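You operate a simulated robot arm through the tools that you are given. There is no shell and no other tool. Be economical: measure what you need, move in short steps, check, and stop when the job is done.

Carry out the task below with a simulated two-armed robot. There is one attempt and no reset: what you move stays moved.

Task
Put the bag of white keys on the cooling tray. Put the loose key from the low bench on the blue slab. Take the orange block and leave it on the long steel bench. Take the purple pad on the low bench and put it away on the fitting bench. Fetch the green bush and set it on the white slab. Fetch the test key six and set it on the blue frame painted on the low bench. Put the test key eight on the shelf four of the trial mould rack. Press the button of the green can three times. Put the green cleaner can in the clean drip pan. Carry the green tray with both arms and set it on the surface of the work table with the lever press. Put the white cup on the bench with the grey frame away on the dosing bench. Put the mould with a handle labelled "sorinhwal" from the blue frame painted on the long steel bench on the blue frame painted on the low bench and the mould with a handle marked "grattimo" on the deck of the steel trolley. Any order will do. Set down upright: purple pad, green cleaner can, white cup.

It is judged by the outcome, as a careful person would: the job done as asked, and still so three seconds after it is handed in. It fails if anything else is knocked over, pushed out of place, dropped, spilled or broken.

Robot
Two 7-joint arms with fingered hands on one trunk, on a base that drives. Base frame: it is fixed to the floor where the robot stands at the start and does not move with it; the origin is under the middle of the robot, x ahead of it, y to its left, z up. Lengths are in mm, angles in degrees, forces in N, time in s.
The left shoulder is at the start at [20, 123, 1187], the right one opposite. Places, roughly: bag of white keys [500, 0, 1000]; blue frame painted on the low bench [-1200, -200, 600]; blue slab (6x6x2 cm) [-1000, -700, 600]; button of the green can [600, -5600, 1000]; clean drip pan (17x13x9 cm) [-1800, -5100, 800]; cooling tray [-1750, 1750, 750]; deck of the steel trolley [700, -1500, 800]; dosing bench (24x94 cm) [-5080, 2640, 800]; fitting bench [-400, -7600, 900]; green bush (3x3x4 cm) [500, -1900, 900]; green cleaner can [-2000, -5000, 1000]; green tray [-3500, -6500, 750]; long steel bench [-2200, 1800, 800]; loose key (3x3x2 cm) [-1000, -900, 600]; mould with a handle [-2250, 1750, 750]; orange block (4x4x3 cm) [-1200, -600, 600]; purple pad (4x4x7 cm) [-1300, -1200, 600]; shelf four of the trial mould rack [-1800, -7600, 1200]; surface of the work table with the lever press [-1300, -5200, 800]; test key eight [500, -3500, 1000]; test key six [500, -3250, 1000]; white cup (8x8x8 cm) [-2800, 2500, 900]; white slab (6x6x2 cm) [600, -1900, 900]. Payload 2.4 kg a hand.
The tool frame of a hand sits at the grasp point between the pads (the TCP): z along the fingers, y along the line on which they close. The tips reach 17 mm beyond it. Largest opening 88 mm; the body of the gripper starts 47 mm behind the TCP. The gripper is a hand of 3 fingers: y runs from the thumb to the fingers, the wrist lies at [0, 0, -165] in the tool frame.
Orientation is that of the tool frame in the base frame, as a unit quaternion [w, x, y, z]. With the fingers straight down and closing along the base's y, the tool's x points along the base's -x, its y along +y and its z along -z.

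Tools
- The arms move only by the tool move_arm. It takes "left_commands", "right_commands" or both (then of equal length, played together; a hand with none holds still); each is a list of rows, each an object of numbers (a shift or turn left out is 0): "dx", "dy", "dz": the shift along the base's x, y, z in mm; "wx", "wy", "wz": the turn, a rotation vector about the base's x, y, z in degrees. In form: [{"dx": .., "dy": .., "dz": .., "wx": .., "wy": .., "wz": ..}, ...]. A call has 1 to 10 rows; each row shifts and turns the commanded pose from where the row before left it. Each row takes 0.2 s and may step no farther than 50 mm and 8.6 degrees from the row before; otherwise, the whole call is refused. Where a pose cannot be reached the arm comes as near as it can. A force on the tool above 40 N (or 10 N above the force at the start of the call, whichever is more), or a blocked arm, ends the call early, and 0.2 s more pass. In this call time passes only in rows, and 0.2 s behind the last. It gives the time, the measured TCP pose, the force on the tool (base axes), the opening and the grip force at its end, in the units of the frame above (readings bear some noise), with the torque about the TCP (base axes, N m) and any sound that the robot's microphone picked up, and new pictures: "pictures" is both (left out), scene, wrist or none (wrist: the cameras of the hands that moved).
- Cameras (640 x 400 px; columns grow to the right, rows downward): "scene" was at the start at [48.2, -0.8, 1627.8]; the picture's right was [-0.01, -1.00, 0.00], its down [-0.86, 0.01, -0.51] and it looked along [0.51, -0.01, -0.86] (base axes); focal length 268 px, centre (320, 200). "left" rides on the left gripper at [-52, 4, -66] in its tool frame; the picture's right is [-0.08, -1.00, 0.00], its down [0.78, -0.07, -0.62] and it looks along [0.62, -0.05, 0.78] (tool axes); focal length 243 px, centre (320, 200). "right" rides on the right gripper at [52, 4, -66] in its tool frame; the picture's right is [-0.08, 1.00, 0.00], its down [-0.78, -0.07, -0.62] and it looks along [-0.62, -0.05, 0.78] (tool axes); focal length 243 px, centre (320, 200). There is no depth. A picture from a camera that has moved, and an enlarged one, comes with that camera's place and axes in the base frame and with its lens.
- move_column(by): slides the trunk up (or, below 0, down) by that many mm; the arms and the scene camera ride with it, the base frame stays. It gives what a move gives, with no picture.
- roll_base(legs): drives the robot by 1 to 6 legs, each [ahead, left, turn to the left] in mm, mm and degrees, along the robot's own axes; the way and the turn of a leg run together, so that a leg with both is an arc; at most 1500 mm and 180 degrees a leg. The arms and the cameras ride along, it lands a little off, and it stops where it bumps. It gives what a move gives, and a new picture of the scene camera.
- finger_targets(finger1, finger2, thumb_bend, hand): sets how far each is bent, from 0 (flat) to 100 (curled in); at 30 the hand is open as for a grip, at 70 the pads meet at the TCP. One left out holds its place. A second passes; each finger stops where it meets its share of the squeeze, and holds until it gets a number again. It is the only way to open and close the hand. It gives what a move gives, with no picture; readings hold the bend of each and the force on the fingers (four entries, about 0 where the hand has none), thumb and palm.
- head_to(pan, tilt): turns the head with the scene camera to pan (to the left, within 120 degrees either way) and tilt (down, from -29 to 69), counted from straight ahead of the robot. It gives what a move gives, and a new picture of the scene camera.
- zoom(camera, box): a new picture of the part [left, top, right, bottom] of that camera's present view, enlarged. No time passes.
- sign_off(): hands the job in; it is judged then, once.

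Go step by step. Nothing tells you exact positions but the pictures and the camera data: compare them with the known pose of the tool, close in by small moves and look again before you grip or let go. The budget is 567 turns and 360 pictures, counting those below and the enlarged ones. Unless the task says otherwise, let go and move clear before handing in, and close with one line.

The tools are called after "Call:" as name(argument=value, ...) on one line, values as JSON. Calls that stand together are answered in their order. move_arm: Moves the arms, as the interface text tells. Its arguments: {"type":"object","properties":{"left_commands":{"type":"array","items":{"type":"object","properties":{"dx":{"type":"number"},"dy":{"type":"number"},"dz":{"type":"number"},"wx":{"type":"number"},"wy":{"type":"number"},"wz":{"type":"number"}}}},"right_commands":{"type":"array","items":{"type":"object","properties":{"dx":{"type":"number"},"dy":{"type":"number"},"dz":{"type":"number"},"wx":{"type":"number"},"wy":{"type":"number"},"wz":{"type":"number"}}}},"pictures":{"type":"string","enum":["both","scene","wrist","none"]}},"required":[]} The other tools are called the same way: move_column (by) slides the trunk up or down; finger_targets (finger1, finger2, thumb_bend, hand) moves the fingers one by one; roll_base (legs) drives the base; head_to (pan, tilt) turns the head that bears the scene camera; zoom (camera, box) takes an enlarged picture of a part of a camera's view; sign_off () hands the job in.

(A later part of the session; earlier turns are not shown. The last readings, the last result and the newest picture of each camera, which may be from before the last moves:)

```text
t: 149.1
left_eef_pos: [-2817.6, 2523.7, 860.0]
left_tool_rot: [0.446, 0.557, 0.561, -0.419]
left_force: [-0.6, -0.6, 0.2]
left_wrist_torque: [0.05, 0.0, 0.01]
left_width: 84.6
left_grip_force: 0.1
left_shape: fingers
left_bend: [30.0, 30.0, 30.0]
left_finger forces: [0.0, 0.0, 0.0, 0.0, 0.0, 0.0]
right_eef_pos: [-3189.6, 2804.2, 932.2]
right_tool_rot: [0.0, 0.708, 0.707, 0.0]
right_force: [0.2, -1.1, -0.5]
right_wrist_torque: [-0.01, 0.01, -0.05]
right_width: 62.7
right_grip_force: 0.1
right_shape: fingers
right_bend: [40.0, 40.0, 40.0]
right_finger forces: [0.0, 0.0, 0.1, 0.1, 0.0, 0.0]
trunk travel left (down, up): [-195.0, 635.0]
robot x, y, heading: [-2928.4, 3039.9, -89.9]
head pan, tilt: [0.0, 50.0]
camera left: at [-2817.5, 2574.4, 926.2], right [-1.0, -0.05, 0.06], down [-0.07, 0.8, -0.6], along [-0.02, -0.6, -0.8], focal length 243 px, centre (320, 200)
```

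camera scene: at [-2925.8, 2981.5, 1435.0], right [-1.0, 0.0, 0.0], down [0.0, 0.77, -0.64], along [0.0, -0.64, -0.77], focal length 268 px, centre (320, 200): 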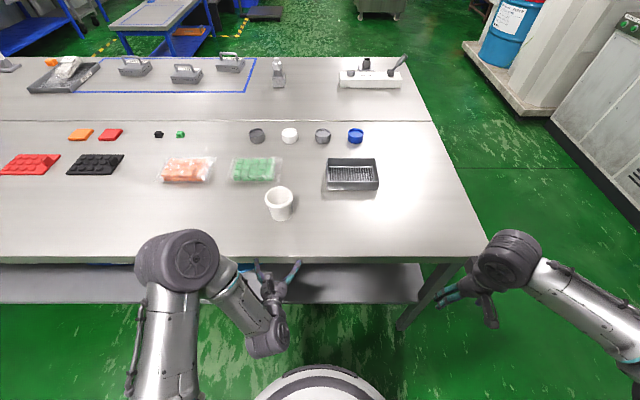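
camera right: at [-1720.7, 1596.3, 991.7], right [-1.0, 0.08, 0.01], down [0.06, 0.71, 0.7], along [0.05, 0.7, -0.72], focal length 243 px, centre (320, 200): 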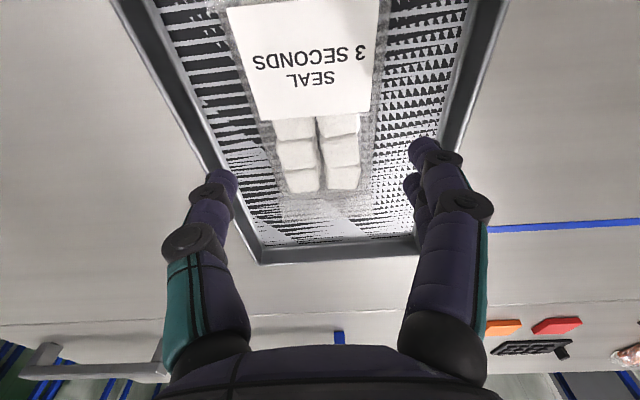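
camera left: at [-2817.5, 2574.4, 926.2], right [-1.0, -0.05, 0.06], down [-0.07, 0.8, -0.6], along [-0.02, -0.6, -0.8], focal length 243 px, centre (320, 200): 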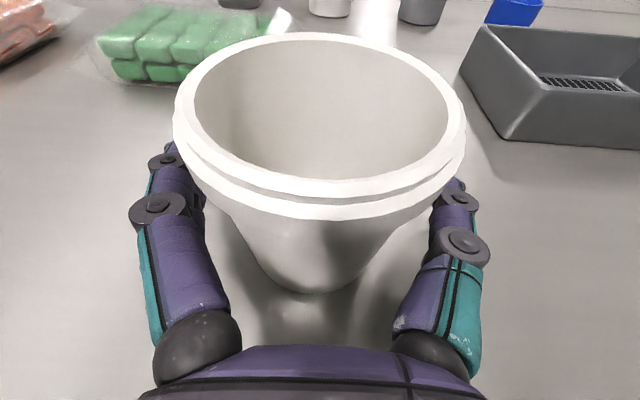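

The cup body is between the fingers; closing.

Call:
finger_targets(hand="left", finger1=70, finger2=70, thumb_bend=70)

Call:
move_arm(left_commands=[{"dz": 30}, {"dz": 40}], pictures="wrist")

```text
t: 150.1
left_eef_pos: [-2817.8, 2523.2, 860.6]
left_tool_rot: [0.445, 0.558, 0.559, -0.421]
left_force: [0.5, 0.2, 0.4]
left_wrist_torque: [-0.02, 0.0, 0.02]
left_width: 52.7
left_grip_force: 14.2
left_shape: fingers
left_bend: [54.0, 54.0, 48.0]
left_finger forces: [7.7, 7.0, 0.0, 0.1, 14.3, 0.0]
right_eef_pos: [-3189.8, 2802.8, 932.9]
right_tool_rot: [0.0, 0.708, 0.707, 0.0]
right_force: [0.3, 0.1, 0.9]
right_wrist_torque: [0.02, -0.04, 0.01]
right_width: 62.8
right_grip_force: 0.0
right_shape: fingers
right_bend: [40.0, 40.0, 40.0]
right_finger forces: [0.1, 0.0, 0.0, 0.0, 0.1, 0.0]
trunk travel left (down, up): [-195.0, 635.0]
robot x, y, heading: [-2923.4, 3035.4, -90.1]
head pan, tilt: [0.0, 50.0]
```

```text
t: 150.7
left_eef_pos: [-2821.2, 2525.1, 929.1]
left_tool_rot: [0.446, 0.557, 0.561, -0.42]
left_force: [0.1, 0.4, -1.1]
left_wrist_torque: [0.01, 0.03, -0.02]
left_width: 52.6
left_grip_force: 14.3
left_shape: fingers
left_bend: [54.0, 54.0, 48.0]
left_finger forces: [7.7, 6.9, 0.1, 0.0, 14.3, 0.1]
right_eef_pos: [-3191.0, 2803.6, 933.2]
right_tool_rot: [0.0, 0.707, 0.707, 0.0]
right_force: [0.3, -1.3, -0.4]
right_wrist_torque: [0.02, 0.01, 0.0]
right_width: 62.5
right_grip_force: 0.0
right_shape: fingers
right_bend: [40.0, 40.0, 40.0]
right_finger forces: [0.0, 0.1, 0.0, 0.0, 0.0, 0.0]
trunk travel left (down, up): [-195.0, 635.0]
robot x, y, heading: [-2927.8, 3040.6, -90.1]
head pan, tilt: [0.0, 50.0]
camera left: at [-2819.6, 2575.4, 995.6], right [-1.0, -0.04, 0.06], down [-0.07, 0.8, -0.6], along [-0.02, -0.6, -0.8], focal length 243 px, centre (320, 200)
```

left: 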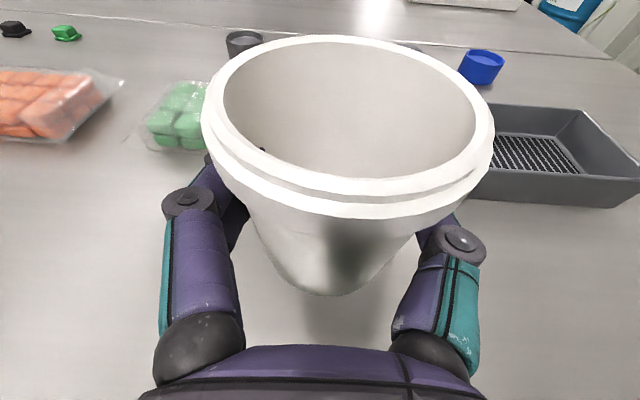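

Cup held upright. I'll lift, back off, turn and drive to the dosing bench.

Call:
move_column(by=60)

Call:
roll_base(legs=[[-300, 0, 0], [0, 0, -90], [1150, 0, 0], [0, 670, 0]])

Call:
head_to(pan=0, tilt=35)

```text
t: 151.7
left_eef_pos: [-2820.6, 2524.5, 988.4]
left_tool_rot: [0.446, 0.558, 0.56, -0.42]
left_force: [-0.1, -0.4, -1.7]
left_wrist_torque: [0.03, 0.01, 0.02]
left_width: 52.7
left_grip_force: 15.0
left_shape: fingers
left_bend: [54.0, 54.0, 48.0]
left_finger forces: [7.7, 6.9, 0.0, 0.0, 14.2, 0.1]
right_eef_pos: [-3190.6, 2804.2, 992.3]
right_tool_rot: [0.0, 0.707, 0.707, 0.0]
right_force: [0.4, -0.7, -1.0]
right_wrist_torque: [0.01, 0.06, 0.01]
right_width: 62.9
right_grip_force: 0.1
right_shape: fingers
right_bend: [40.0, 40.0, 40.0]
right_finger forces: [0.0, 0.1, 0.0, 0.0, 0.1, 0.0]
trunk travel left (down, up): [-255.0, 575.0]
robot x, y, heading: [-2929.1, 3037.5, -89.9]
head pan, tilt: [0.0, 50.0]
```

```text
t: 166.4
left_eef_pos: [-4588.1, 2541.4, 988.6]
left_tool_rot: [0.022, 0.79, 0.007, -0.612]
left_force: [0.4, -0.4, -0.7]
left_wrist_torque: [0.01, -0.01, 0.01]
left_width: 52.6
left_grip_force: 13.8
left_shape: fingers
left_bend: [54.0, 54.0, 48.0]
left_finger forces: [7.6, 6.8, 0.1, 0.1, 14.1, 0.0]
right_eef_pos: [-4313.5, 2914.4, 991.8]
right_tool_rot: [0.0, 1.0, 0.006, 0.0]
right_force: [0.1, 0.1, 0.2]
right_wrist_torque: [0.0, 0.0, -0.01]
right_width: 63.0
right_grip_force: 0.1
right_shape: fingers
right_bend: [40.0, 40.0, 40.0]
right_finger forces: [0.0, 0.0, 0.0, 0.0, 0.1, 0.0]
trunk travel left (down, up): [-255.0, 575.0]
robot x, y, heading: [-4074.0, 2656.7, -179.3]
head pan, tilt: [0.0, 50.0]
camera scene: at [-4130.5, 2653.8, 1495.0], right [-0.01, 1.0, 0.0], down [0.77, 0.01, -0.64], along [-0.64, -0.01, -0.77], focal length 268 px, centre (320, 200)
```

scene: 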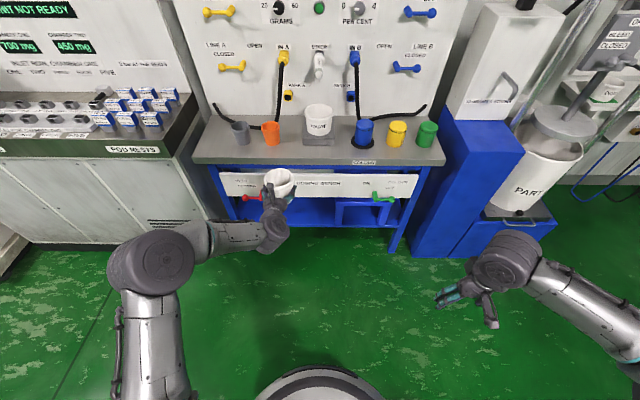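

```text
t: 167.1
left_eef_pos: [-4586.2, 2542.6, 988.9]
left_tool_rot: [0.022, 0.79, 0.007, -0.613]
left_force: [0.2, -0.4, -0.4]
left_wrist_torque: [0.03, -0.02, 0.02]
left_width: 52.6
left_grip_force: 14.2
left_shape: fingers
left_bend: [54.0, 54.0, 48.0]
left_finger forces: [7.5, 6.9, 0.1, 0.0, 14.3, 0.0]
right_eef_pos: [-4312.4, 2914.2, 992.3]
right_tool_rot: [0.0, 1.0, 0.005, 0.0]
right_force: [0.4, 0.2, 0.4]
right_wrist_torque: [0.0, -0.02, 0.01]
right_width: 63.0
right_grip_force: 0.1
right_shape: fingers
right_bend: [40.0, 40.0, 40.0]
right_finger forces: [0.1, 0.0, 0.1, 0.1, 0.0, 0.0]
trunk travel left (down, up): [-255.0, 575.0]
robot x, y, heading: [-4072.2, 2654.9, -179.4]
head pan, tilt: [0.0, 35.0]
camera scene: at [-4141.6, 2654.0, 1516.6], right [-0.01, 1.0, 0.0], down [0.57, 0.01, -0.82], along [-0.82, -0.01, -0.57], focal length 268 px, centre (320, 200)
```

scene: 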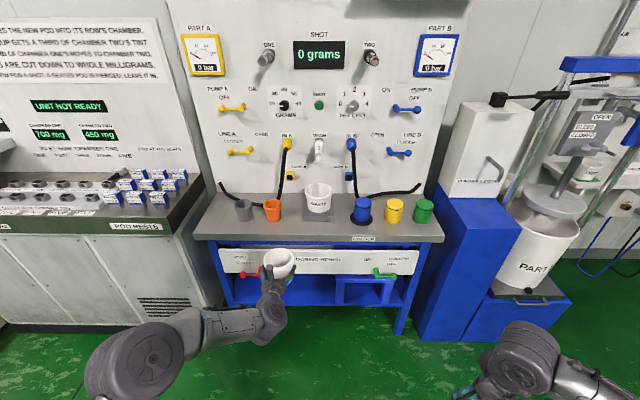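

Dosing bench found; free spot in front between the orange cup and the scale ≈(-4951,2524). Driving forward.

Call:
roll_base(legs=[[345, 15, -0.6]])

Call:
zoom(camera="left", box=[0, 0, 640, 400])

```text
t: 169.4
left_eef_pos: [-4936.8, 2533.4, 989.1]
left_tool_rot: [0.017, 0.791, 0.0, -0.612]
left_force: [0.2, -0.7, -1.2]
left_wrist_torque: [0.04, -0.03, 0.0]
left_width: 52.5
left_grip_force: 14.6
left_shape: fingers
left_bend: [54.0, 54.0, 48.0]
left_finger forces: [7.6, 6.9, 0.0, 0.1, 14.3, 0.0]
right_eef_pos: [-4657.3, 2900.8, 992.8]
right_tool_rot: [0.0, 1.0, -0.001, -0.001]
right_force: [0.0, 0.4, -0.3]
right_wrist_torque: [0.03, 0.04, 0.01]
right_width: 63.0
right_grip_force: 0.1
right_shape: fingers
right_bend: [40.0, 40.0, 40.0]
right_finger forces: [0.1, 0.1, 0.1, 0.1, 0.0, 0.0]
trunk travel left (down, up): [-255.0, 575.0]
robot x, y, heading: [-4419.0, 2636.4, 179.9]
head pan, tilt: [0.0, 35.0]
camera scene: at [-4489.7, 2638.5, 1516.7], right [0.0, 1.0, 0.0], down [0.57, 0.0, -0.82], along [-0.82, 0.0, -0.57], focal length 268 px, centre (320, 200)
```

scene: 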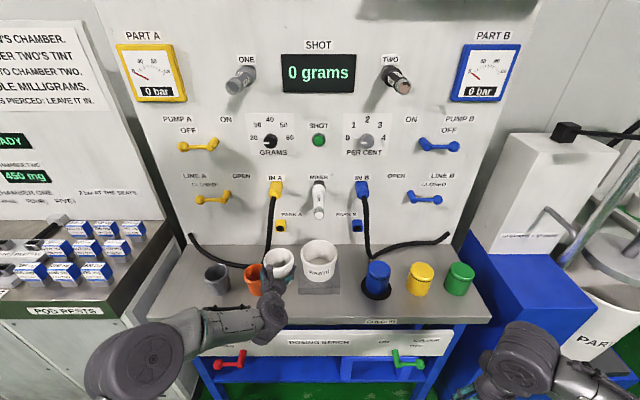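

```text
1.00 times, centred on (320, 200) of left
camera zoom: at [-4886.4, 2531.4, 1055.0], right [-0.04, 1.0, 0.06], down [0.8, 0.07, -0.6], along [-0.6, 0.02, -0.8], focal length 243 px, centre (320, 200)
```

zoom: 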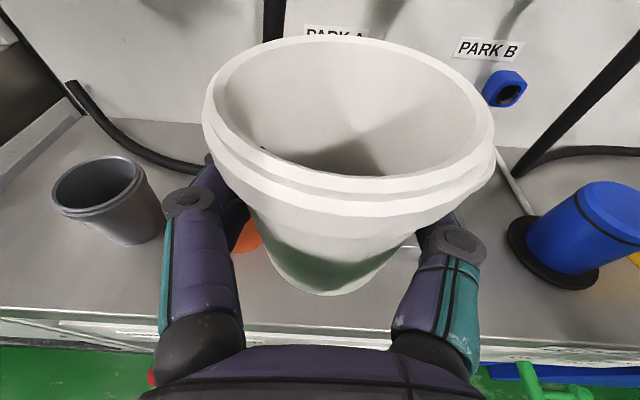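

Gap centre is y≈2512; I'll set the cup near the front at x≈-4975.

Call:
move_arm(left_commands=[{"dx": -19, "dy": -10}, {"dx": -19, "dy": -11}, {"dz": -40}, {"dz": -40}], pictures="both")

```text
t: 170.4
left_eef_pos: [-4975.2, 2512.8, 909.1]
left_tool_rot: [0.017, 0.79, 0.001, -0.613]
left_force: [-0.2, -0.2, 0.0]
left_wrist_torque: [-0.01, -0.02, 0.0]
left_width: 52.2
left_grip_force: 14.1
left_shape: fingers
left_bend: [54.0, 54.0, 48.0]
left_finger forces: [7.5, 6.8, 0.1, 0.0, 14.1, 0.1]
right_eef_pos: [-4656.6, 2900.8, 992.3]
right_tool_rot: [0.0, 1.0, -0.002, 0.0]
right_force: [0.1, 0.0, -0.4]
right_wrist_torque: [0.0, -0.06, -0.03]
right_width: 62.6
right_grip_force: 0.1
right_shape: fingers
right_bend: [40.0, 40.0, 40.0]
right_finger forces: [0.1, 0.0, 0.1, 0.1, 0.0, 0.1]
trunk travel left (down, up): [-255.0, 575.0]
robot x, y, heading: [-4417.1, 2637.8, 179.5]
head pan, tilt: [0.0, 35.0]
camera scene: at [-4489.3, 2638.5, 1516.7], right [0.0, 1.0, 0.0], down [0.57, 0.0, -0.82], along [-0.82, 0.0, -0.57], focal length 268 px, centre (320, 200)
camera left: at [-4924.2, 2510.6, 975.4], right [-0.04, 1.0, 0.06], down [0.8, 0.07, -0.6], along [-0.61, 0.02, -0.8], focal length 243 px, centre (320, 200)
```

scene: 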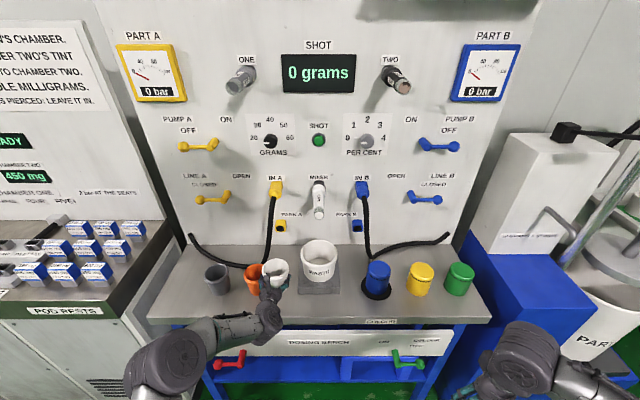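
left: 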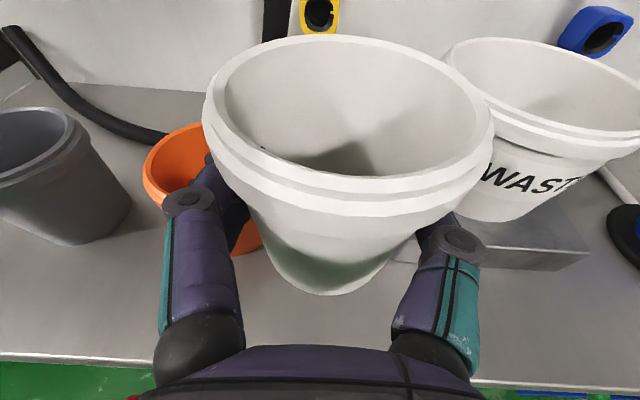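

Call:
move_arm(left_commands=[{"dx": 6, "dy": 5, "dz": -25}, {"dz": -20}, {"dz": -10}], pictures="wrist")

```text
t: 171.2
left_eef_pos: [-4968.1, 2517.6, 853.6]
left_tool_rot: [0.018, 0.79, 0.001, -0.612]
left_force: [0.3, -0.1, -0.7]
left_wrist_torque: [0.0, 0.0, 0.02]
left_width: 52.4
left_grip_force: 14.4
left_shape: fingers
left_bend: [54.0, 54.0, 48.0]
left_finger forces: [7.4, 6.8, 0.0, 0.0, 14.0, 0.1]
right_eef_pos: [-4655.2, 2902.3, 991.6]
right_tool_rot: [-0.001, 1.0, -0.001, 0.0]
right_force: [-0.1, 1.3, -0.4]
right_wrist_torque: [0.02, 0.01, 0.03]
right_width: 63.0
right_grip_force: 0.0
right_shape: fingers
right_bend: [40.0, 40.0, 40.0]
right_finger forces: [0.0, 0.0, 0.0, 0.0, 0.1, 0.0]
trunk travel left (down, up): [-255.0, 575.0]
robot x, y, heading: [-4420.2, 2638.7, 179.7]
head pan, tilt: [0.0, 35.0]
camera left: at [-4917.9, 2516.0, 920.4], right [-0.04, 1.0, 0.06], down [0.8, 0.07, -0.6], along [-0.6, 0.02, -0.8], focal length 243 px, centre (320, 200)
```

left: 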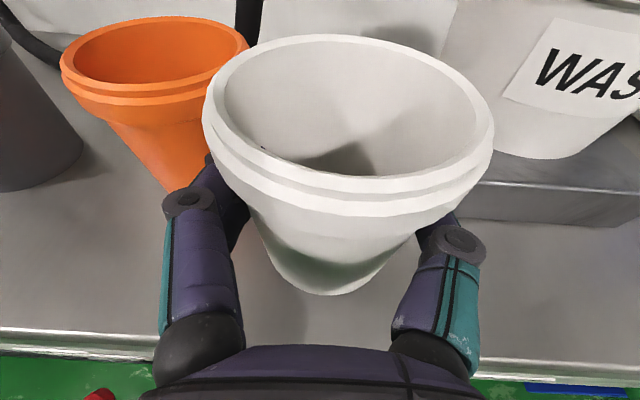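

Call:
move_arm(left_commands=[{"dz": -8}, {"dz": -5}, {"dz": -5}], pictures="wrist")

```text
t: 172.0
left_eef_pos: [-4967.8, 2517.5, 838.9]
left_tool_rot: [0.018, 0.788, 0.001, -0.615]
left_force: [-0.7, 0.4, 10.8]
left_wrist_torque: [0.1, 0.09, 0.04]
left_width: 52.0
left_grip_force: 13.4
left_shape: fingers
left_bend: [54.0, 54.0, 48.0]
left_finger forces: [7.2, 6.7, 0.0, 0.1, 13.4, 0.0]
right_eef_pos: [-4655.4, 2902.6, 992.0]
right_tool_rot: [0.001, 1.0, -0.001, -0.001]
right_force: [0.1, -0.5, 0.0]
right_wrist_torque: [0.02, 0.02, -0.03]
right_width: 62.9
right_grip_force: 0.0
right_shape: fingers
right_bend: [40.0, 40.0, 40.0]
right_finger forces: [0.1, 0.0, 0.0, 0.1, 0.0, 0.1]
trunk travel left (down, up): [-255.0, 575.0]
robot x, y, heading: [-4421.7, 2636.2, 179.7]
head pan, tilt: [0.0, 35.0]
camera left: at [-4917.9, 2515.5, 904.7], right [-0.04, 1.0, 0.06], down [0.79, 0.07, -0.61], along [-0.61, 0.02, -0.79], focal length 243 px, centre (320, 200)
```

left: 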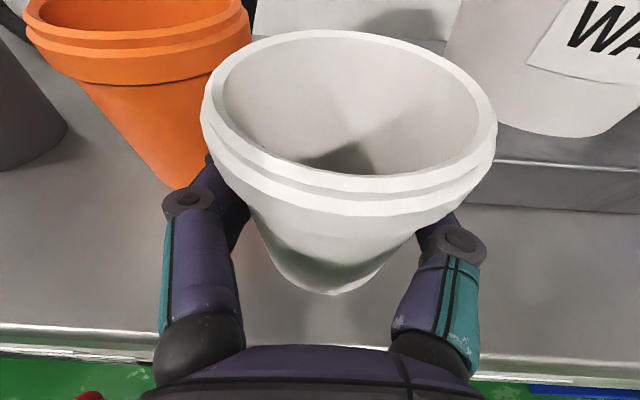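

The cup stands on the bench. Releasing and backing away.

Call:
finger_targets(hand="left", finger1=38, finger2=38, thumb_bend=35)

Call:
move_arm(left_commands=[{"dx": 20, "dz": 2}, {"dx": 30}, {"dx": 30}, {"dx": 20}], pictures="both")

```text
t: 173.0
left_eef_pos: [-4969.9, 2516.3, 836.7]
left_tool_rot: [0.016, 0.791, 0.0, -0.612]
left_force: [0.2, 0.6, 0.2]
left_wrist_torque: [-0.05, -0.02, -0.01]
left_width: 69.8
left_grip_force: 0.1
left_shape: fingers
left_bend: [38.0, 38.0, 35.0]
left_finger forces: [0.0, 0.1, 0.0, 0.0, 0.1, 0.0]
right_eef_pos: [-4655.3, 2901.8, 991.7]
right_tool_rot: [0.0, 1.0, -0.003, 0.0]
right_force: [-0.2, 0.2, 0.1]
right_wrist_torque: [0.0, 0.02, -0.01]
right_width: 63.1
right_grip_force: 0.1
right_shape: fingers
right_bend: [40.0, 40.0, 40.0]
right_finger forces: [0.0, 0.0, 0.0, 0.1, 0.0, 0.1]
trunk travel left (down, up): [-255.0, 575.0]
robot x, y, heading: [-4416.5, 2637.9, 179.8]
head pan, tilt: [0.0, 35.0]
```

```text
t: 174.0
left_eef_pos: [-4866.2, 2516.5, 838.1]
left_tool_rot: [0.018, 0.79, 0.002, -0.613]
left_force: [-0.8, 0.2, 0.4]
left_wrist_torque: [0.0, -0.02, -0.02]
left_width: 69.8
left_grip_force: 0.1
left_shape: fingers
left_bend: [38.0, 38.0, 35.0]
left_finger forces: [0.0, 0.0, 0.0, 0.1, 0.0, 0.1]
right_eef_pos: [-4655.7, 2901.1, 991.8]
right_tool_rot: [0.0, 1.0, -0.003, 0.0]
right_force: [-0.1, 0.0, 0.0]
right_wrist_torque: [0.01, -0.04, 0.0]
right_width: 62.8
right_grip_force: 0.2
right_shape: fingers
right_bend: [40.0, 40.0, 40.0]
right_finger forces: [0.0, 0.1, 0.1, 0.1, 0.0, 0.0]
trunk travel left (down, up): [-255.0, 575.0]
robot x, y, heading: [-4424.1, 2636.4, 179.7]
head pan, tilt: [0.0, 35.0]
camera scene: at [-4489.0, 2638.5, 1516.7], right [0.0, 1.0, 0.0], down [0.57, 0.0, -0.82], along [-0.82, 0.0, -0.57], focal length 268 px, centre (320, 200)
camera left: at [-4816.2, 2514.6, 904.4], right [-0.04, 1.0, 0.06], down [0.79, 0.07, -0.6], along [-0.61, 0.02, -0.8], focal length 243 px, centre (320, 200)
```

scene: 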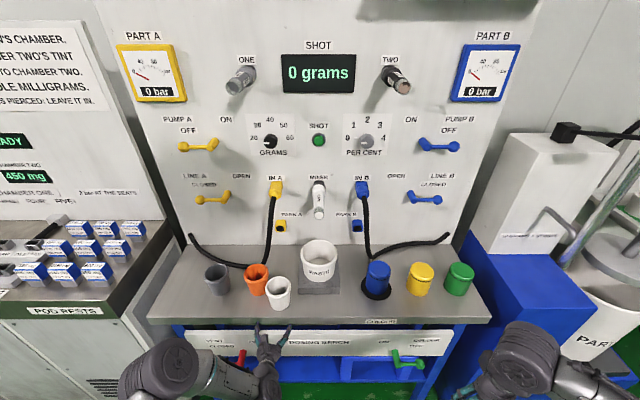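
left: 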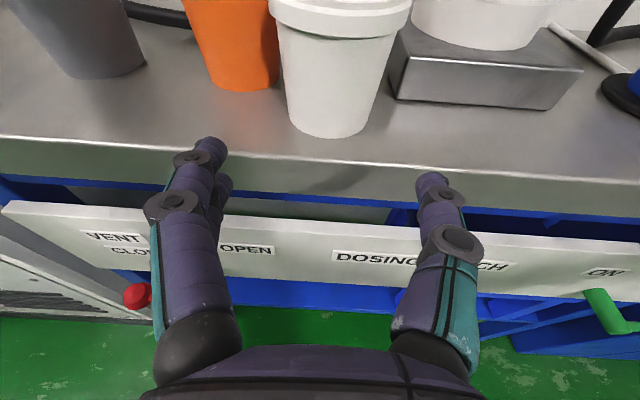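

The white cup stands upright on the dosing bench. Now back toward the moulds: retreat, restore the left hand to vertical, and drive round.

Call:
roll_base(legs=[[-500, 0, 0]])

Call:
move_arm(left_commands=[{"wy": -8.3, "dz": 10, "dx": -5}, {"wy": -8.3, "dz": 10, "dx": -5}, {"wy": -8.3, "dz": 10}, {"wy": -8.3, "dz": 10}, {"wy": -8.3, "dz": 10}, {"wy": -8.3, "dz": 10}, {"wy": -8.3, "dz": 10}, {"wy": -8.3, "dz": 10}, {"wy": -8.6, "dz": 10, "dx": 20}, {"dx": 40, "dy": -20}], pictures="none")

Call:
roll_base(legs=[[0, 0, -90], [-1500, 0, 0], [0, -1480, 0]])

```text
t: 177.0
left_eef_pos: [-4361.8, 2515.1, 837.8]
left_tool_rot: [0.015, 0.79, -0.001, -0.613]
left_force: [-0.2, 0.6, 1.1]
left_wrist_torque: [0.0, -0.02, 0.02]
left_width: 69.9
left_grip_force: 0.0
left_shape: fingers
left_bend: [38.0, 38.0, 35.0]
left_finger forces: [0.1, 0.0, 0.0, 0.1, 0.0, 0.1]
right_eef_pos: [-4150.2, 2899.5, 993.3]
right_tool_rot: [0.001, 1.0, -0.002, 0.0]
right_force: [-0.1, 0.2, 0.1]
right_wrist_torque: [0.01, 0.0, 0.01]
right_width: 62.5
right_grip_force: 0.0
right_shape: fingers
right_bend: [40.0, 40.0, 40.0]
right_finger forces: [0.1, 0.1, 0.1, 0.0, 0.0, 0.0]
trunk travel left (down, up): [-255.0, 575.0]
robot x, y, heading: [-3916.8, 2633.9, 179.9]
head pan, tilt: [0.0, 35.0]
camera scene: at [-3984.7, 2636.3, 1516.7], right [0.01, 1.0, 0.0], down [0.57, 0.0, -0.82], along [-0.82, 0.01, -0.57], focal length 268 px, centre (320, 200)
```

scene: 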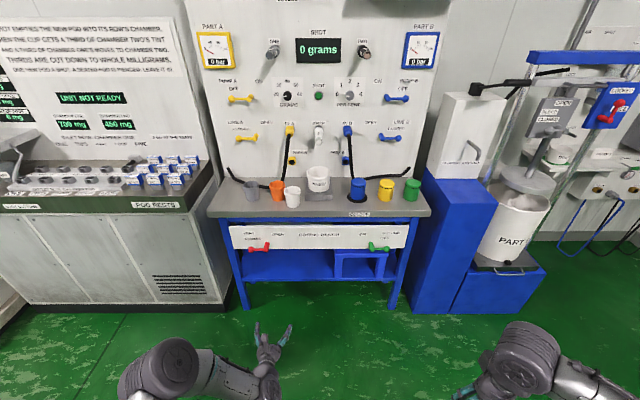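

```text
t: 179.2
left_eef_pos: [-4312.6, 2493.3, 927.6]
left_tool_rot: [0.013, 1.0, -0.01, -0.004]
left_force: [0.5, 0.0, -0.7]
left_wrist_torque: [0.01, 0.01, 0.0]
left_width: 70.1
left_grip_force: 0.0
left_shape: fingers
left_bend: [38.0, 38.0, 35.0]
left_finger forces: [0.0, 0.1, 0.1, 0.0, 0.0, 0.1]
right_eef_pos: [-4150.3, 2899.2, 991.3]
right_tool_rot: [0.0, 1.0, -0.002, -0.001]
right_force: [-0.4, 0.2, -0.6]
right_wrist_torque: [0.01, 0.0, -0.02]
right_width: 62.7
right_grip_force: 0.1
right_shape: fingers
right_bend: [40.0, 40.0, 40.0]
right_finger forces: [0.0, 0.0, 0.1, 0.0, 0.0, 0.1]
trunk travel left (down, up): [-255.0, 575.0]
robot x, y, heading: [-3918.0, 2635.0, 179.5]
head pan, tilt: [0.0, 35.0]
```

```text
t: 197.2
left_eef_pos: [-2610.6, 1562.2, 926.9]
left_tool_rot: [0.006, 0.707, -0.707, -0.012]
left_force: [-0.9, 0.3, -0.3]
left_wrist_torque: [0.04, 0.0, 0.01]
left_width: 70.2
left_grip_force: 0.1
left_shape: fingers
left_bend: [38.0, 38.0, 35.0]
left_finger forces: [0.0, 0.1, 0.0, 0.1, 0.1, 0.0]
right_eef_pos: [-2201.1, 1407.8, 991.9]
right_tool_rot: [-0.001, 0.712, -0.702, 0.0]
right_force: [-0.2, 0.2, -0.6]
right_wrist_torque: [-0.04, -0.04, 0.01]
right_width: 63.0
right_grip_force: 0.1
right_shape: fingers
right_bend: [40.0, 40.0, 40.0]
right_finger forces: [0.0, 0.1, 0.0, 0.0, 0.0, 0.0]
trunk travel left (down, up): [-255.0, 575.0]
robot x, y, heading: [-2459.2, 1171.4, 90.9]
head pan, tilt: [0.0, 35.0]
camera scene: at [-2461.0, 1237.6, 1516.7], right [1.0, 0.02, 0.0], down [0.01, -0.57, -0.82], along [-0.01, 0.82, -0.57], focal length 268 px, centre (320, 200)
```

scene: 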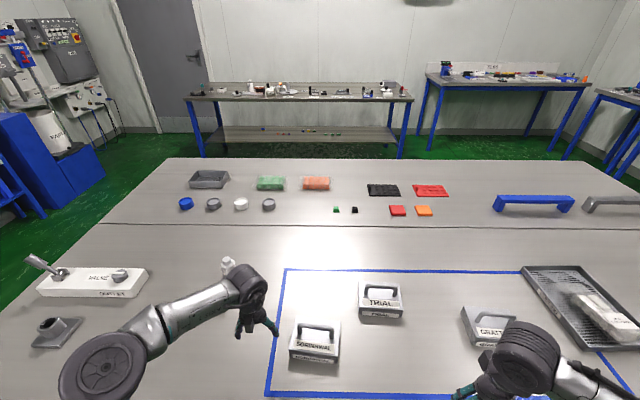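

I'm at the moulds. Zooming in to localise Sorinhwal and Grattimo and check the bottle left of the frame.

Call:
zoom(camera="scene", box=[200, 240, 440, 390])

Call:
zoom(camera="left", box=[0, 0, 640, 400])

```text
2.67 times, centred on (320, 315) of scene
camera zoom: at [-2461.0, 1237.6, 1516.7], right [1.0, 0.02, 0.0], down [0.01, -0.57, -0.82], along [-0.01, 0.82, -0.57], focal length 715 px, centre (320, -107)
```

zoom: 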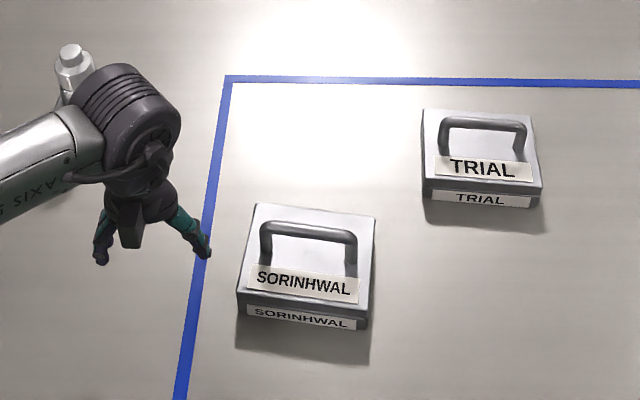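

```text
1.00 times, centred on (320, 200) of left
camera zoom: at [-2614.4, 1612.9, 992.9], right [1.0, 0.09, -0.02], down [0.08, -0.79, 0.61], along [0.03, -0.61, -0.79], focal length 243 px, centre (320, 200)
```

zoom: 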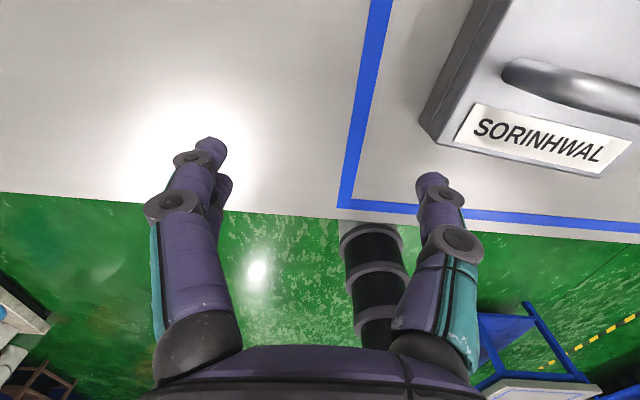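

Sorinhwal's handle bar runs along x at ≈(-2475,1595,~890). I'll rotate the left hand 90° so it closes along y and bring it above the handle.

Call:
move_arm(left_commands=[{"dz": 40, "wz": -8.4}, {"dz": 20, "wz": -8.4}, {"wz": -8.4}, {"wz": -8.4}, {"wz": -8.4, "dx": 20}, {"wz": -8.4, "dx": 20}, {"wz": -8.4, "dx": 20}, {"wz": -8.4, "dx": 20}, {"wz": -8.4, "dx": 20}, {"wz": -8.4, "dx": 20}], pictures="both")

```text
t: 199.4
left_eef_pos: [-2490.2, 1561.3, 986.3]
left_tool_rot: [0.005, -0.053, 0.999, 0.012]
left_force: [-0.5, 0.0, 0.3]
left_wrist_torque: [0.01, 0.0, -0.02]
left_width: 70.0
left_grip_force: 0.0
left_shape: fingers
left_bend: [38.0, 38.0, 35.0]
left_finger forces: [0.1, 0.1, 0.0, 0.0, 0.1, 0.1]
right_eef_pos: [-2201.2, 1408.7, 993.3]
right_tool_rot: [-0.001, 0.713, -0.702, 0.0]
right_force: [0.0, 0.4, 0.4]
right_wrist_torque: [0.0, 0.01, 0.0]
right_width: 62.8
right_grip_force: 0.0
right_shape: fingers
right_bend: [40.0, 40.0, 40.0]
right_finger forces: [0.1, 0.1, 0.0, 0.0, 0.0, 0.0]
trunk travel left (down, up): [-255.0, 575.0]
robot x, y, heading: [-2462.2, 1171.9, 90.8]
head pan, tilt: [0.0, 35.0]
camera scene: at [-2460.8, 1237.7, 1516.7], right [1.0, 0.02, 0.0], down [0.01, -0.57, -0.82], along [-0.01, 0.82, -0.57], focal length 268 px, centre (320, 200)
camera left: at [-2440.1, 1569.5, 1052.3], right [0.19, -0.98, -0.02], down [-0.77, -0.16, 0.61], along [-0.6, -0.1, -0.79], focal length 243 px, centre (320, 200)
```

scene: 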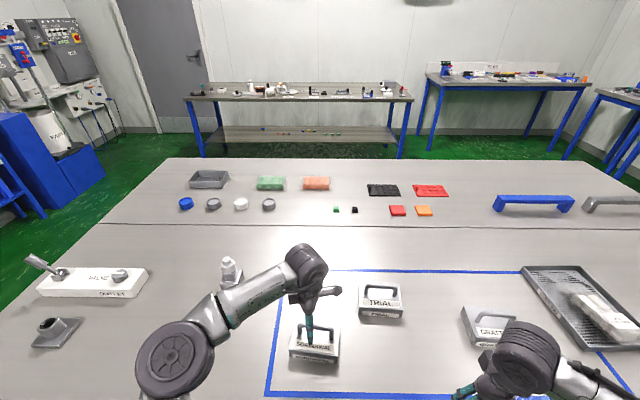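
left: 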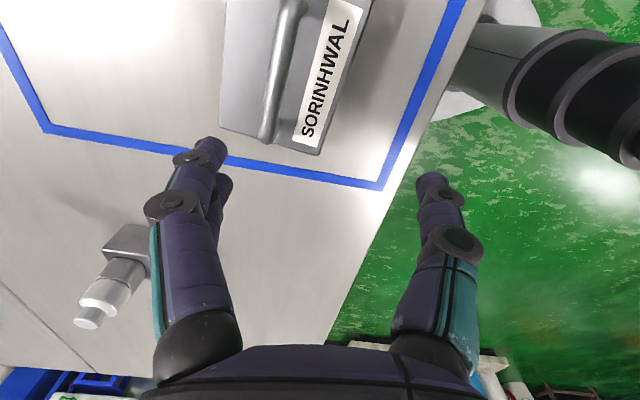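

Call:
move_arm(left_commands=[{"wz": -6, "dx": 8, "dy": 16}, {"wz": -6, "dx": 7, "dy": 16}, {"dz": -30}], pictures="wrist")

```text
t: 200.2
left_eef_pos: [-2475.5, 1592.6, 958.6]
left_tool_rot: [0.004, 0.052, 0.999, 0.011]
left_force: [-0.4, 0.2, -0.7]
left_wrist_torque: [0.0, 0.02, 0.0]
left_width: 69.9
left_grip_force: 0.1
left_shape: fingers
left_bend: [38.0, 38.0, 35.0]
left_finger forces: [0.0, 0.1, 0.1, 0.1, 0.0, 0.0]
right_eef_pos: [-2202.6, 1408.0, 993.1]
right_tool_rot: [0.0, 0.713, -0.701, 0.0]
right_force: [0.1, 0.6, 0.5]
right_wrist_torque: [0.0, -0.04, 0.0]
right_width: 62.8
right_grip_force: 0.1
right_shape: fingers
right_bend: [40.0, 40.0, 40.0]
right_finger forces: [0.0, 0.0, 0.0, 0.0, 0.0, 0.1]
trunk travel left (down, up): [-255.0, 575.0]
robot x, y, heading: [-2468.0, 1169.1, 91.0]
head pan, tilt: [0.0, 35.0]
camera left: at [-2424.0, 1591.9, 1022.9], right [-0.02, -1.0, -0.02], down [-0.79, 0.0, 0.61], along [-0.61, 0.03, -0.79], focal length 243 px, centre (320, 200)
```

left: 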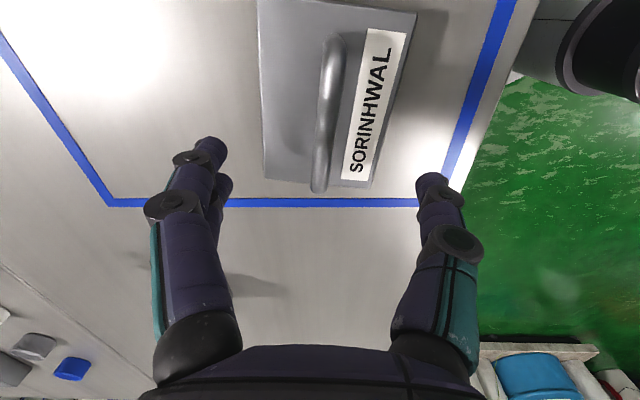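

Aligned; descending onto the handle.

Call:
move_arm(left_commands=[{"dz": -30}, {"dz": -20}], pictures="both")

```text
t: 200.8
left_eef_pos: [-2474.9, 1594.1, 907.9]
left_tool_rot: [0.006, 0.051, 0.999, 0.012]
left_force: [0.0, -0.2, 0.6]
left_wrist_torque: [0.02, -0.03, 0.0]
left_width: 70.0
left_grip_force: 0.1
left_shape: fingers
left_bend: [38.0, 38.0, 35.0]
left_finger forces: [0.1, 0.0, 0.0, 0.0, 0.1, 0.1]
right_eef_pos: [-2202.1, 1409.3, 993.8]
right_tool_rot: [0.0, 0.712, -0.702, 0.0]
right_force: [-0.1, 1.3, 0.8]
right_wrist_torque: [-0.03, -0.02, -0.01]
right_width: 62.9
right_grip_force: 0.1
right_shape: fingers
right_bend: [40.0, 40.0, 40.0]
right_finger forces: [0.0, 0.1, 0.0, 0.0, 0.0, 0.0]
trunk travel left (down, up): [-255.0, 575.0]
robot x, y, heading: [-2462.3, 1167.6, 90.7]
head pan, tilt: [0.0, 35.0]
camera scene: at [-2461.1, 1237.7, 1516.7], right [1.0, 0.02, 0.0], down [0.01, -0.57, -0.82], along [-0.01, 0.82, -0.57], focal length 268 px, centre (320, 200)
camera left: at [-2424.5, 1591.1, 973.4], right [-0.02, -1.0, -0.02], down [-0.79, 0.0, 0.61], along [-0.61, 0.03, -0.79], focal length 243 px, centre (320, 200)
```

scene: 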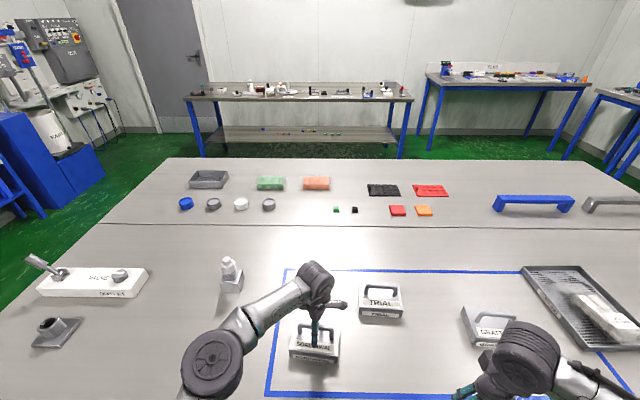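
left: 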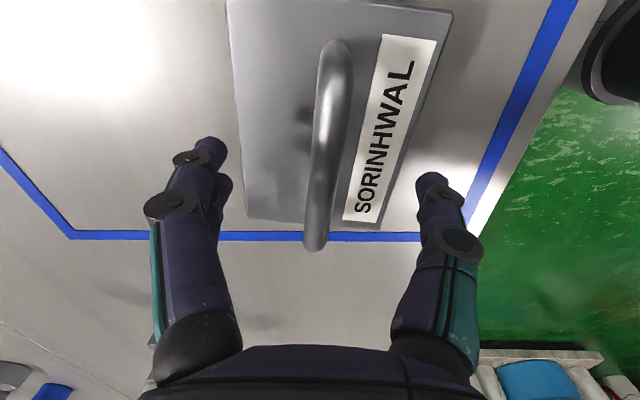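

Call:
move_arm(left_commands=[{"dz": -16}], pictures="none")

Call:
finger_targets(hand="left", finger1=72, finger2=72, thumb_bend=72)

Call:
move_arm(left_commands=[{"dz": 15}, {"dz": 20}], pictures="both")

```text
t: 201.2
left_eef_pos: [-2476.5, 1593.8, 890.4]
left_tool_rot: [0.005, 0.052, 0.999, 0.011]
left_force: [0.0, -0.3, -0.3]
left_wrist_torque: [0.0, 0.03, -0.03]
left_width: 70.0
left_grip_force: 0.0
left_shape: fingers
left_bend: [38.0, 38.0, 35.0]
left_finger forces: [0.0, 0.0, 0.0, 0.0, 0.0, 0.0]
right_eef_pos: [-2201.3, 1408.5, 992.4]
right_tool_rot: [0.001, 0.713, -0.701, 0.0]
right_force: [1.0, 0.3, -0.8]
right_wrist_torque: [-0.03, -0.02, 0.0]
right_width: 62.9
right_grip_force: 0.1
right_shape: fingers
right_bend: [40.0, 40.0, 40.0]
right_finger forces: [0.0, 0.1, 0.1, 0.0, 0.0, 0.0]
trunk travel left (down, up): [-255.0, 575.0]
robot x, y, heading: [-2462.5, 1169.7, 90.7]
head pan, tilt: [0.0, 35.0]
```

```text
t: 202.2
left_eef_pos: [-2476.3, 1593.6, 891.5]
left_tool_rot: [0.005, 0.052, 0.999, 0.012]
left_force: [-0.5, -1.6, -0.4]
left_wrist_torque: [-0.01, 0.0, -0.01]
left_width: 0.1
left_grip_force: 0.9
left_shape: fingers
left_bend: [72.0, 72.0, 70.0]
left_finger forces: [0.1, 0.1, 0.0, 0.0, 1.9, 0.0]
right_eef_pos: [-2201.9, 1408.5, 991.7]
right_tool_rot: [0.0, 0.712, -0.702, 0.0]
right_force: [0.8, -0.2, 0.0]
right_wrist_torque: [-0.03, -0.02, 0.0]
right_width: 63.1
right_grip_force: 0.0
right_shape: fingers
right_bend: [40.0, 40.0, 40.0]
right_finger forces: [0.0, 0.0, 0.0, 0.0, 0.0, 0.1]
trunk travel left (down, up): [-255.0, 575.0]
robot x, y, heading: [-2457.8, 1167.2, 91.2]
head pan, tilt: [0.0, 35.0]
```

```text
t: 202.8
left_eef_pos: [-2476.3, 1593.2, 927.4]
left_tool_rot: [0.004, 0.051, 0.999, 0.01]
left_force: [0.6, -0.7, -9.5]
left_wrist_torque: [-0.05, -0.06, -0.02]
left_width: 1.2
left_grip_force: 4.6
left_shape: fingers
left_bend: [69.0, 69.0, 69.0]
left_finger forces: [3.0, 3.1, 0.0, 0.1, 2.8, 0.0]
right_eef_pos: [-2200.5, 1408.7, 993.2]
right_tool_rot: [0.0, 0.713, -0.702, -0.001]
right_force: [-0.7, -0.4, -1.0]
right_wrist_torque: [0.0, 0.0, -0.03]
right_width: 62.9
right_grip_force: 0.0
right_shape: fingers
right_bend: [40.0, 40.0, 40.0]
right_finger forces: [0.0, 0.0, 0.1, 0.0, 0.1, 0.0]
trunk travel left (down, up): [-255.0, 575.0]
robot x, y, heading: [-2461.9, 1170.6, 90.8]
head pan, tilt: [0.0, 35.0]
camera scene: at [-2461.1, 1238.4, 1516.6], right [1.0, 0.02, 0.0], down [0.01, -0.57, -0.82], along [-0.01, 0.82, -0.57], focal length 268 px, centre (320, 200)
camera left: at [-2425.5, 1591.3, 992.3], right [-0.02, -1.0, -0.02], down [-0.79, 0.0, 0.61], along [-0.61, 0.03, -0.79], focal length 243 px, centre (320, 200)
```

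scene: 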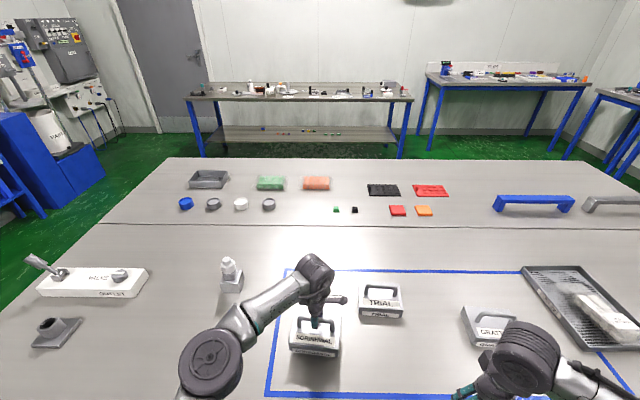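
left: 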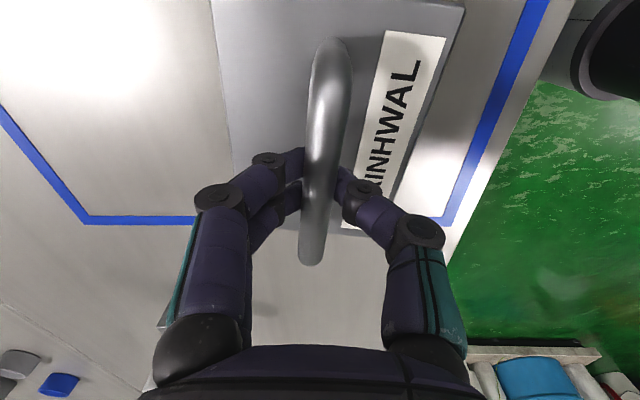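

The fingers closed under the bar (a hook). For a firmer hold I'll set it back down and re-grip slightly higher.

Call:
move_arm(left_commands=[{"dz": -20}, {"dz": -15}], pictures="none")

Call:
finger_targets(hand="left", finger1=50, finger2=50, thumb_bend=50)

Call:
move_arm(left_commands=[{"dz": 11}], pictures="none")

Call:
finger_targets(hand="left", finger1=75, finger2=75, thumb_bend=75)

Call:
move_arm(left_commands=[{"dz": 15}, {"dz": 30}], pictures="wrist")

```text
t: 203.4
left_eef_pos: [-2475.5, 1594.6, 891.5]
left_tool_rot: [0.006, 0.05, 0.999, 0.013]
left_force: [-0.3, -0.8, -0.2]
left_wrist_torque: [-0.01, -0.02, 0.03]
left_width: 0.2
left_grip_force: 0.6
left_shape: fingers
left_bend: [72.0, 72.0, 71.0]
left_finger forces: [0.3, 0.4, 0.1, 0.0, 0.8, 0.1]
right_eef_pos: [-2201.2, 1409.1, 992.9]
right_tool_rot: [0.0, 0.713, -0.701, 0.0]
right_force: [0.0, 0.4, -0.2]
right_wrist_torque: [0.0, 0.02, 0.0]
right_width: 62.8
right_grip_force: 0.1
right_shape: fingers
right_bend: [40.0, 40.0, 40.0]
right_finger forces: [0.0, 0.1, 0.0, 0.1, 0.0, 0.0]
trunk travel left (down, up): [-255.0, 575.0]
robot x, y, heading: [-2463.0, 1168.6, 90.8]
head pan, tilt: [0.0, 35.0]
```

```text
t: 204.4
left_eef_pos: [-2474.3, 1593.5, 889.8]
left_tool_rot: [0.005, 0.051, 0.999, 0.012]
left_force: [0.5, 0.4, 0.2]
left_wrist_torque: [0.03, -0.01, 0.01]
left_width: 39.7
left_grip_force: 0.0
left_shape: fingers
left_bend: [50.0, 50.0, 50.0]
left_finger forces: [0.0, 0.1, 0.0, 0.0, 0.0, 0.0]
right_eef_pos: [-2201.7, 1408.5, 991.9]
right_tool_rot: [0.0, 0.713, -0.701, 0.0]
right_force: [0.5, 0.8, 0.9]
right_wrist_torque: [-0.01, -0.01, 0.0]
right_width: 63.2
right_grip_force: 0.1
right_shape: fingers
right_bend: [40.0, 40.0, 40.0]
right_finger forces: [0.1, 0.1, 0.1, 0.1, 0.0, 0.0]
trunk travel left (down, up): [-255.0, 575.0]
robot x, y, heading: [-2462.4, 1167.6, 91.0]
head pan, tilt: [0.0, 35.0]
```

```text
t: 204.8
left_eef_pos: [-2474.5, 1594.1, 902.7]
left_tool_rot: [0.006, 0.051, 0.999, 0.013]
left_force: [1.1, 0.0, -0.4]
left_wrist_torque: [0.0, 0.01, 0.0]
left_width: 39.5
left_grip_force: 0.1
left_shape: fingers
left_bend: [50.0, 50.0, 50.0]
left_finger forces: [0.0, 0.0, 0.0, 0.1, 0.0, 0.0]
right_eef_pos: [-2201.2, 1408.2, 991.9]
right_tool_rot: [-0.001, 0.713, -0.701, 0.001]
right_force: [-0.5, 0.5, 0.9]
right_wrist_torque: [-0.03, -0.02, -0.03]
right_width: 62.8
right_grip_force: 0.0
right_shape: fingers
right_bend: [40.0, 40.0, 40.0]
right_finger forces: [0.0, 0.0, 0.0, 0.1, 0.0, 0.0]
trunk travel left (down, up): [-255.0, 575.0]
robot x, y, heading: [-2460.6, 1170.4, 90.9]
head pan, tilt: [0.0, 35.0]
```

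```text
t: 205.8
left_eef_pos: [-2475.2, 1594.3, 902.2]
left_tool_rot: [0.005, 0.052, 0.999, 0.011]
left_force: [0.7, 2.0, -0.1]
left_wrist_torque: [-0.02, 0.0, 0.0]
left_width: 5.1
left_grip_force: 6.9
left_shape: fingers
left_bend: [71.0, 71.0, 68.0]
left_finger forces: [3.7, 4.0, 0.0, 0.0, 6.3, 0.0]
right_eef_pos: [-2202.4, 1409.8, 991.9]
right_tool_rot: [0.0, 0.712, -0.702, 0.0]
right_force: [-0.3, 0.0, 0.2]
right_wrist_torque: [-0.03, 0.03, -0.02]
right_width: 63.0
right_grip_force: 0.1
right_shape: fingers
right_bend: [40.0, 40.0, 40.0]
right_finger forces: [0.0, 0.0, 0.0, 0.1, 0.0, 0.1]
trunk travel left (down, up): [-255.0, 575.0]
robot x, y, heading: [-2463.9, 1169.3, 90.8]
head pan, tilt: [0.0, 35.0]
```

```text
t: 206.4
left_eef_pos: [-2474.1, 1592.8, 948.3]
left_tool_rot: [0.005, 0.051, 0.999, 0.012]
left_force: [-0.3, 0.2, 0.0]
left_wrist_torque: [0.0, -0.03, 0.03]
left_width: 0.1
left_grip_force: 0.0
left_shape: fingers
left_bend: [74.0, 74.0, 73.0]
left_finger forces: [0.0, 0.0, 0.0, 0.1, 0.0, 0.0]
right_eef_pos: [-2201.1, 1408.1, 992.5]
right_tool_rot: [0.0, 0.714, -0.701, -0.001]
right_force: [-0.2, -0.3, 0.7]
right_wrist_torque: [0.01, -0.03, 0.04]
right_width: 62.9
right_grip_force: 0.1
right_shape: fingers
right_bend: [40.0, 40.0, 40.0]
right_finger forces: [0.0, 0.0, 0.1, 0.0, 0.0, 0.0]
trunk travel left (down, up): [-255.0, 575.0]
robot x, y, heading: [-2459.8, 1172.3, 91.2]
head pan, tilt: [0.0, 35.0]
camera left: at [-2423.9, 1590.3, 1014.1], right [-0.02, -1.0, -0.02], down [-0.79, 0.0, 0.61], along [-0.61, 0.03, -0.79], focal length 243 px, centre (320, 200)
```

left: 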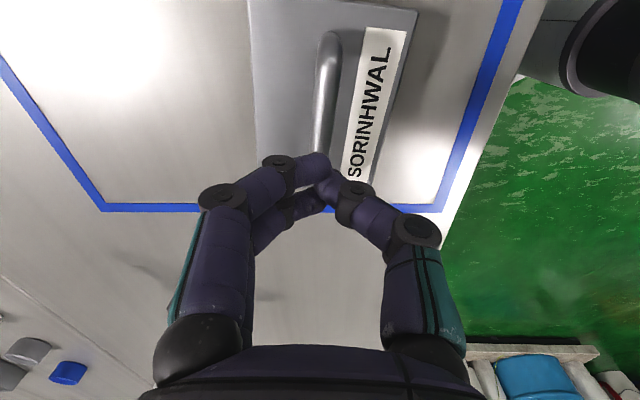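

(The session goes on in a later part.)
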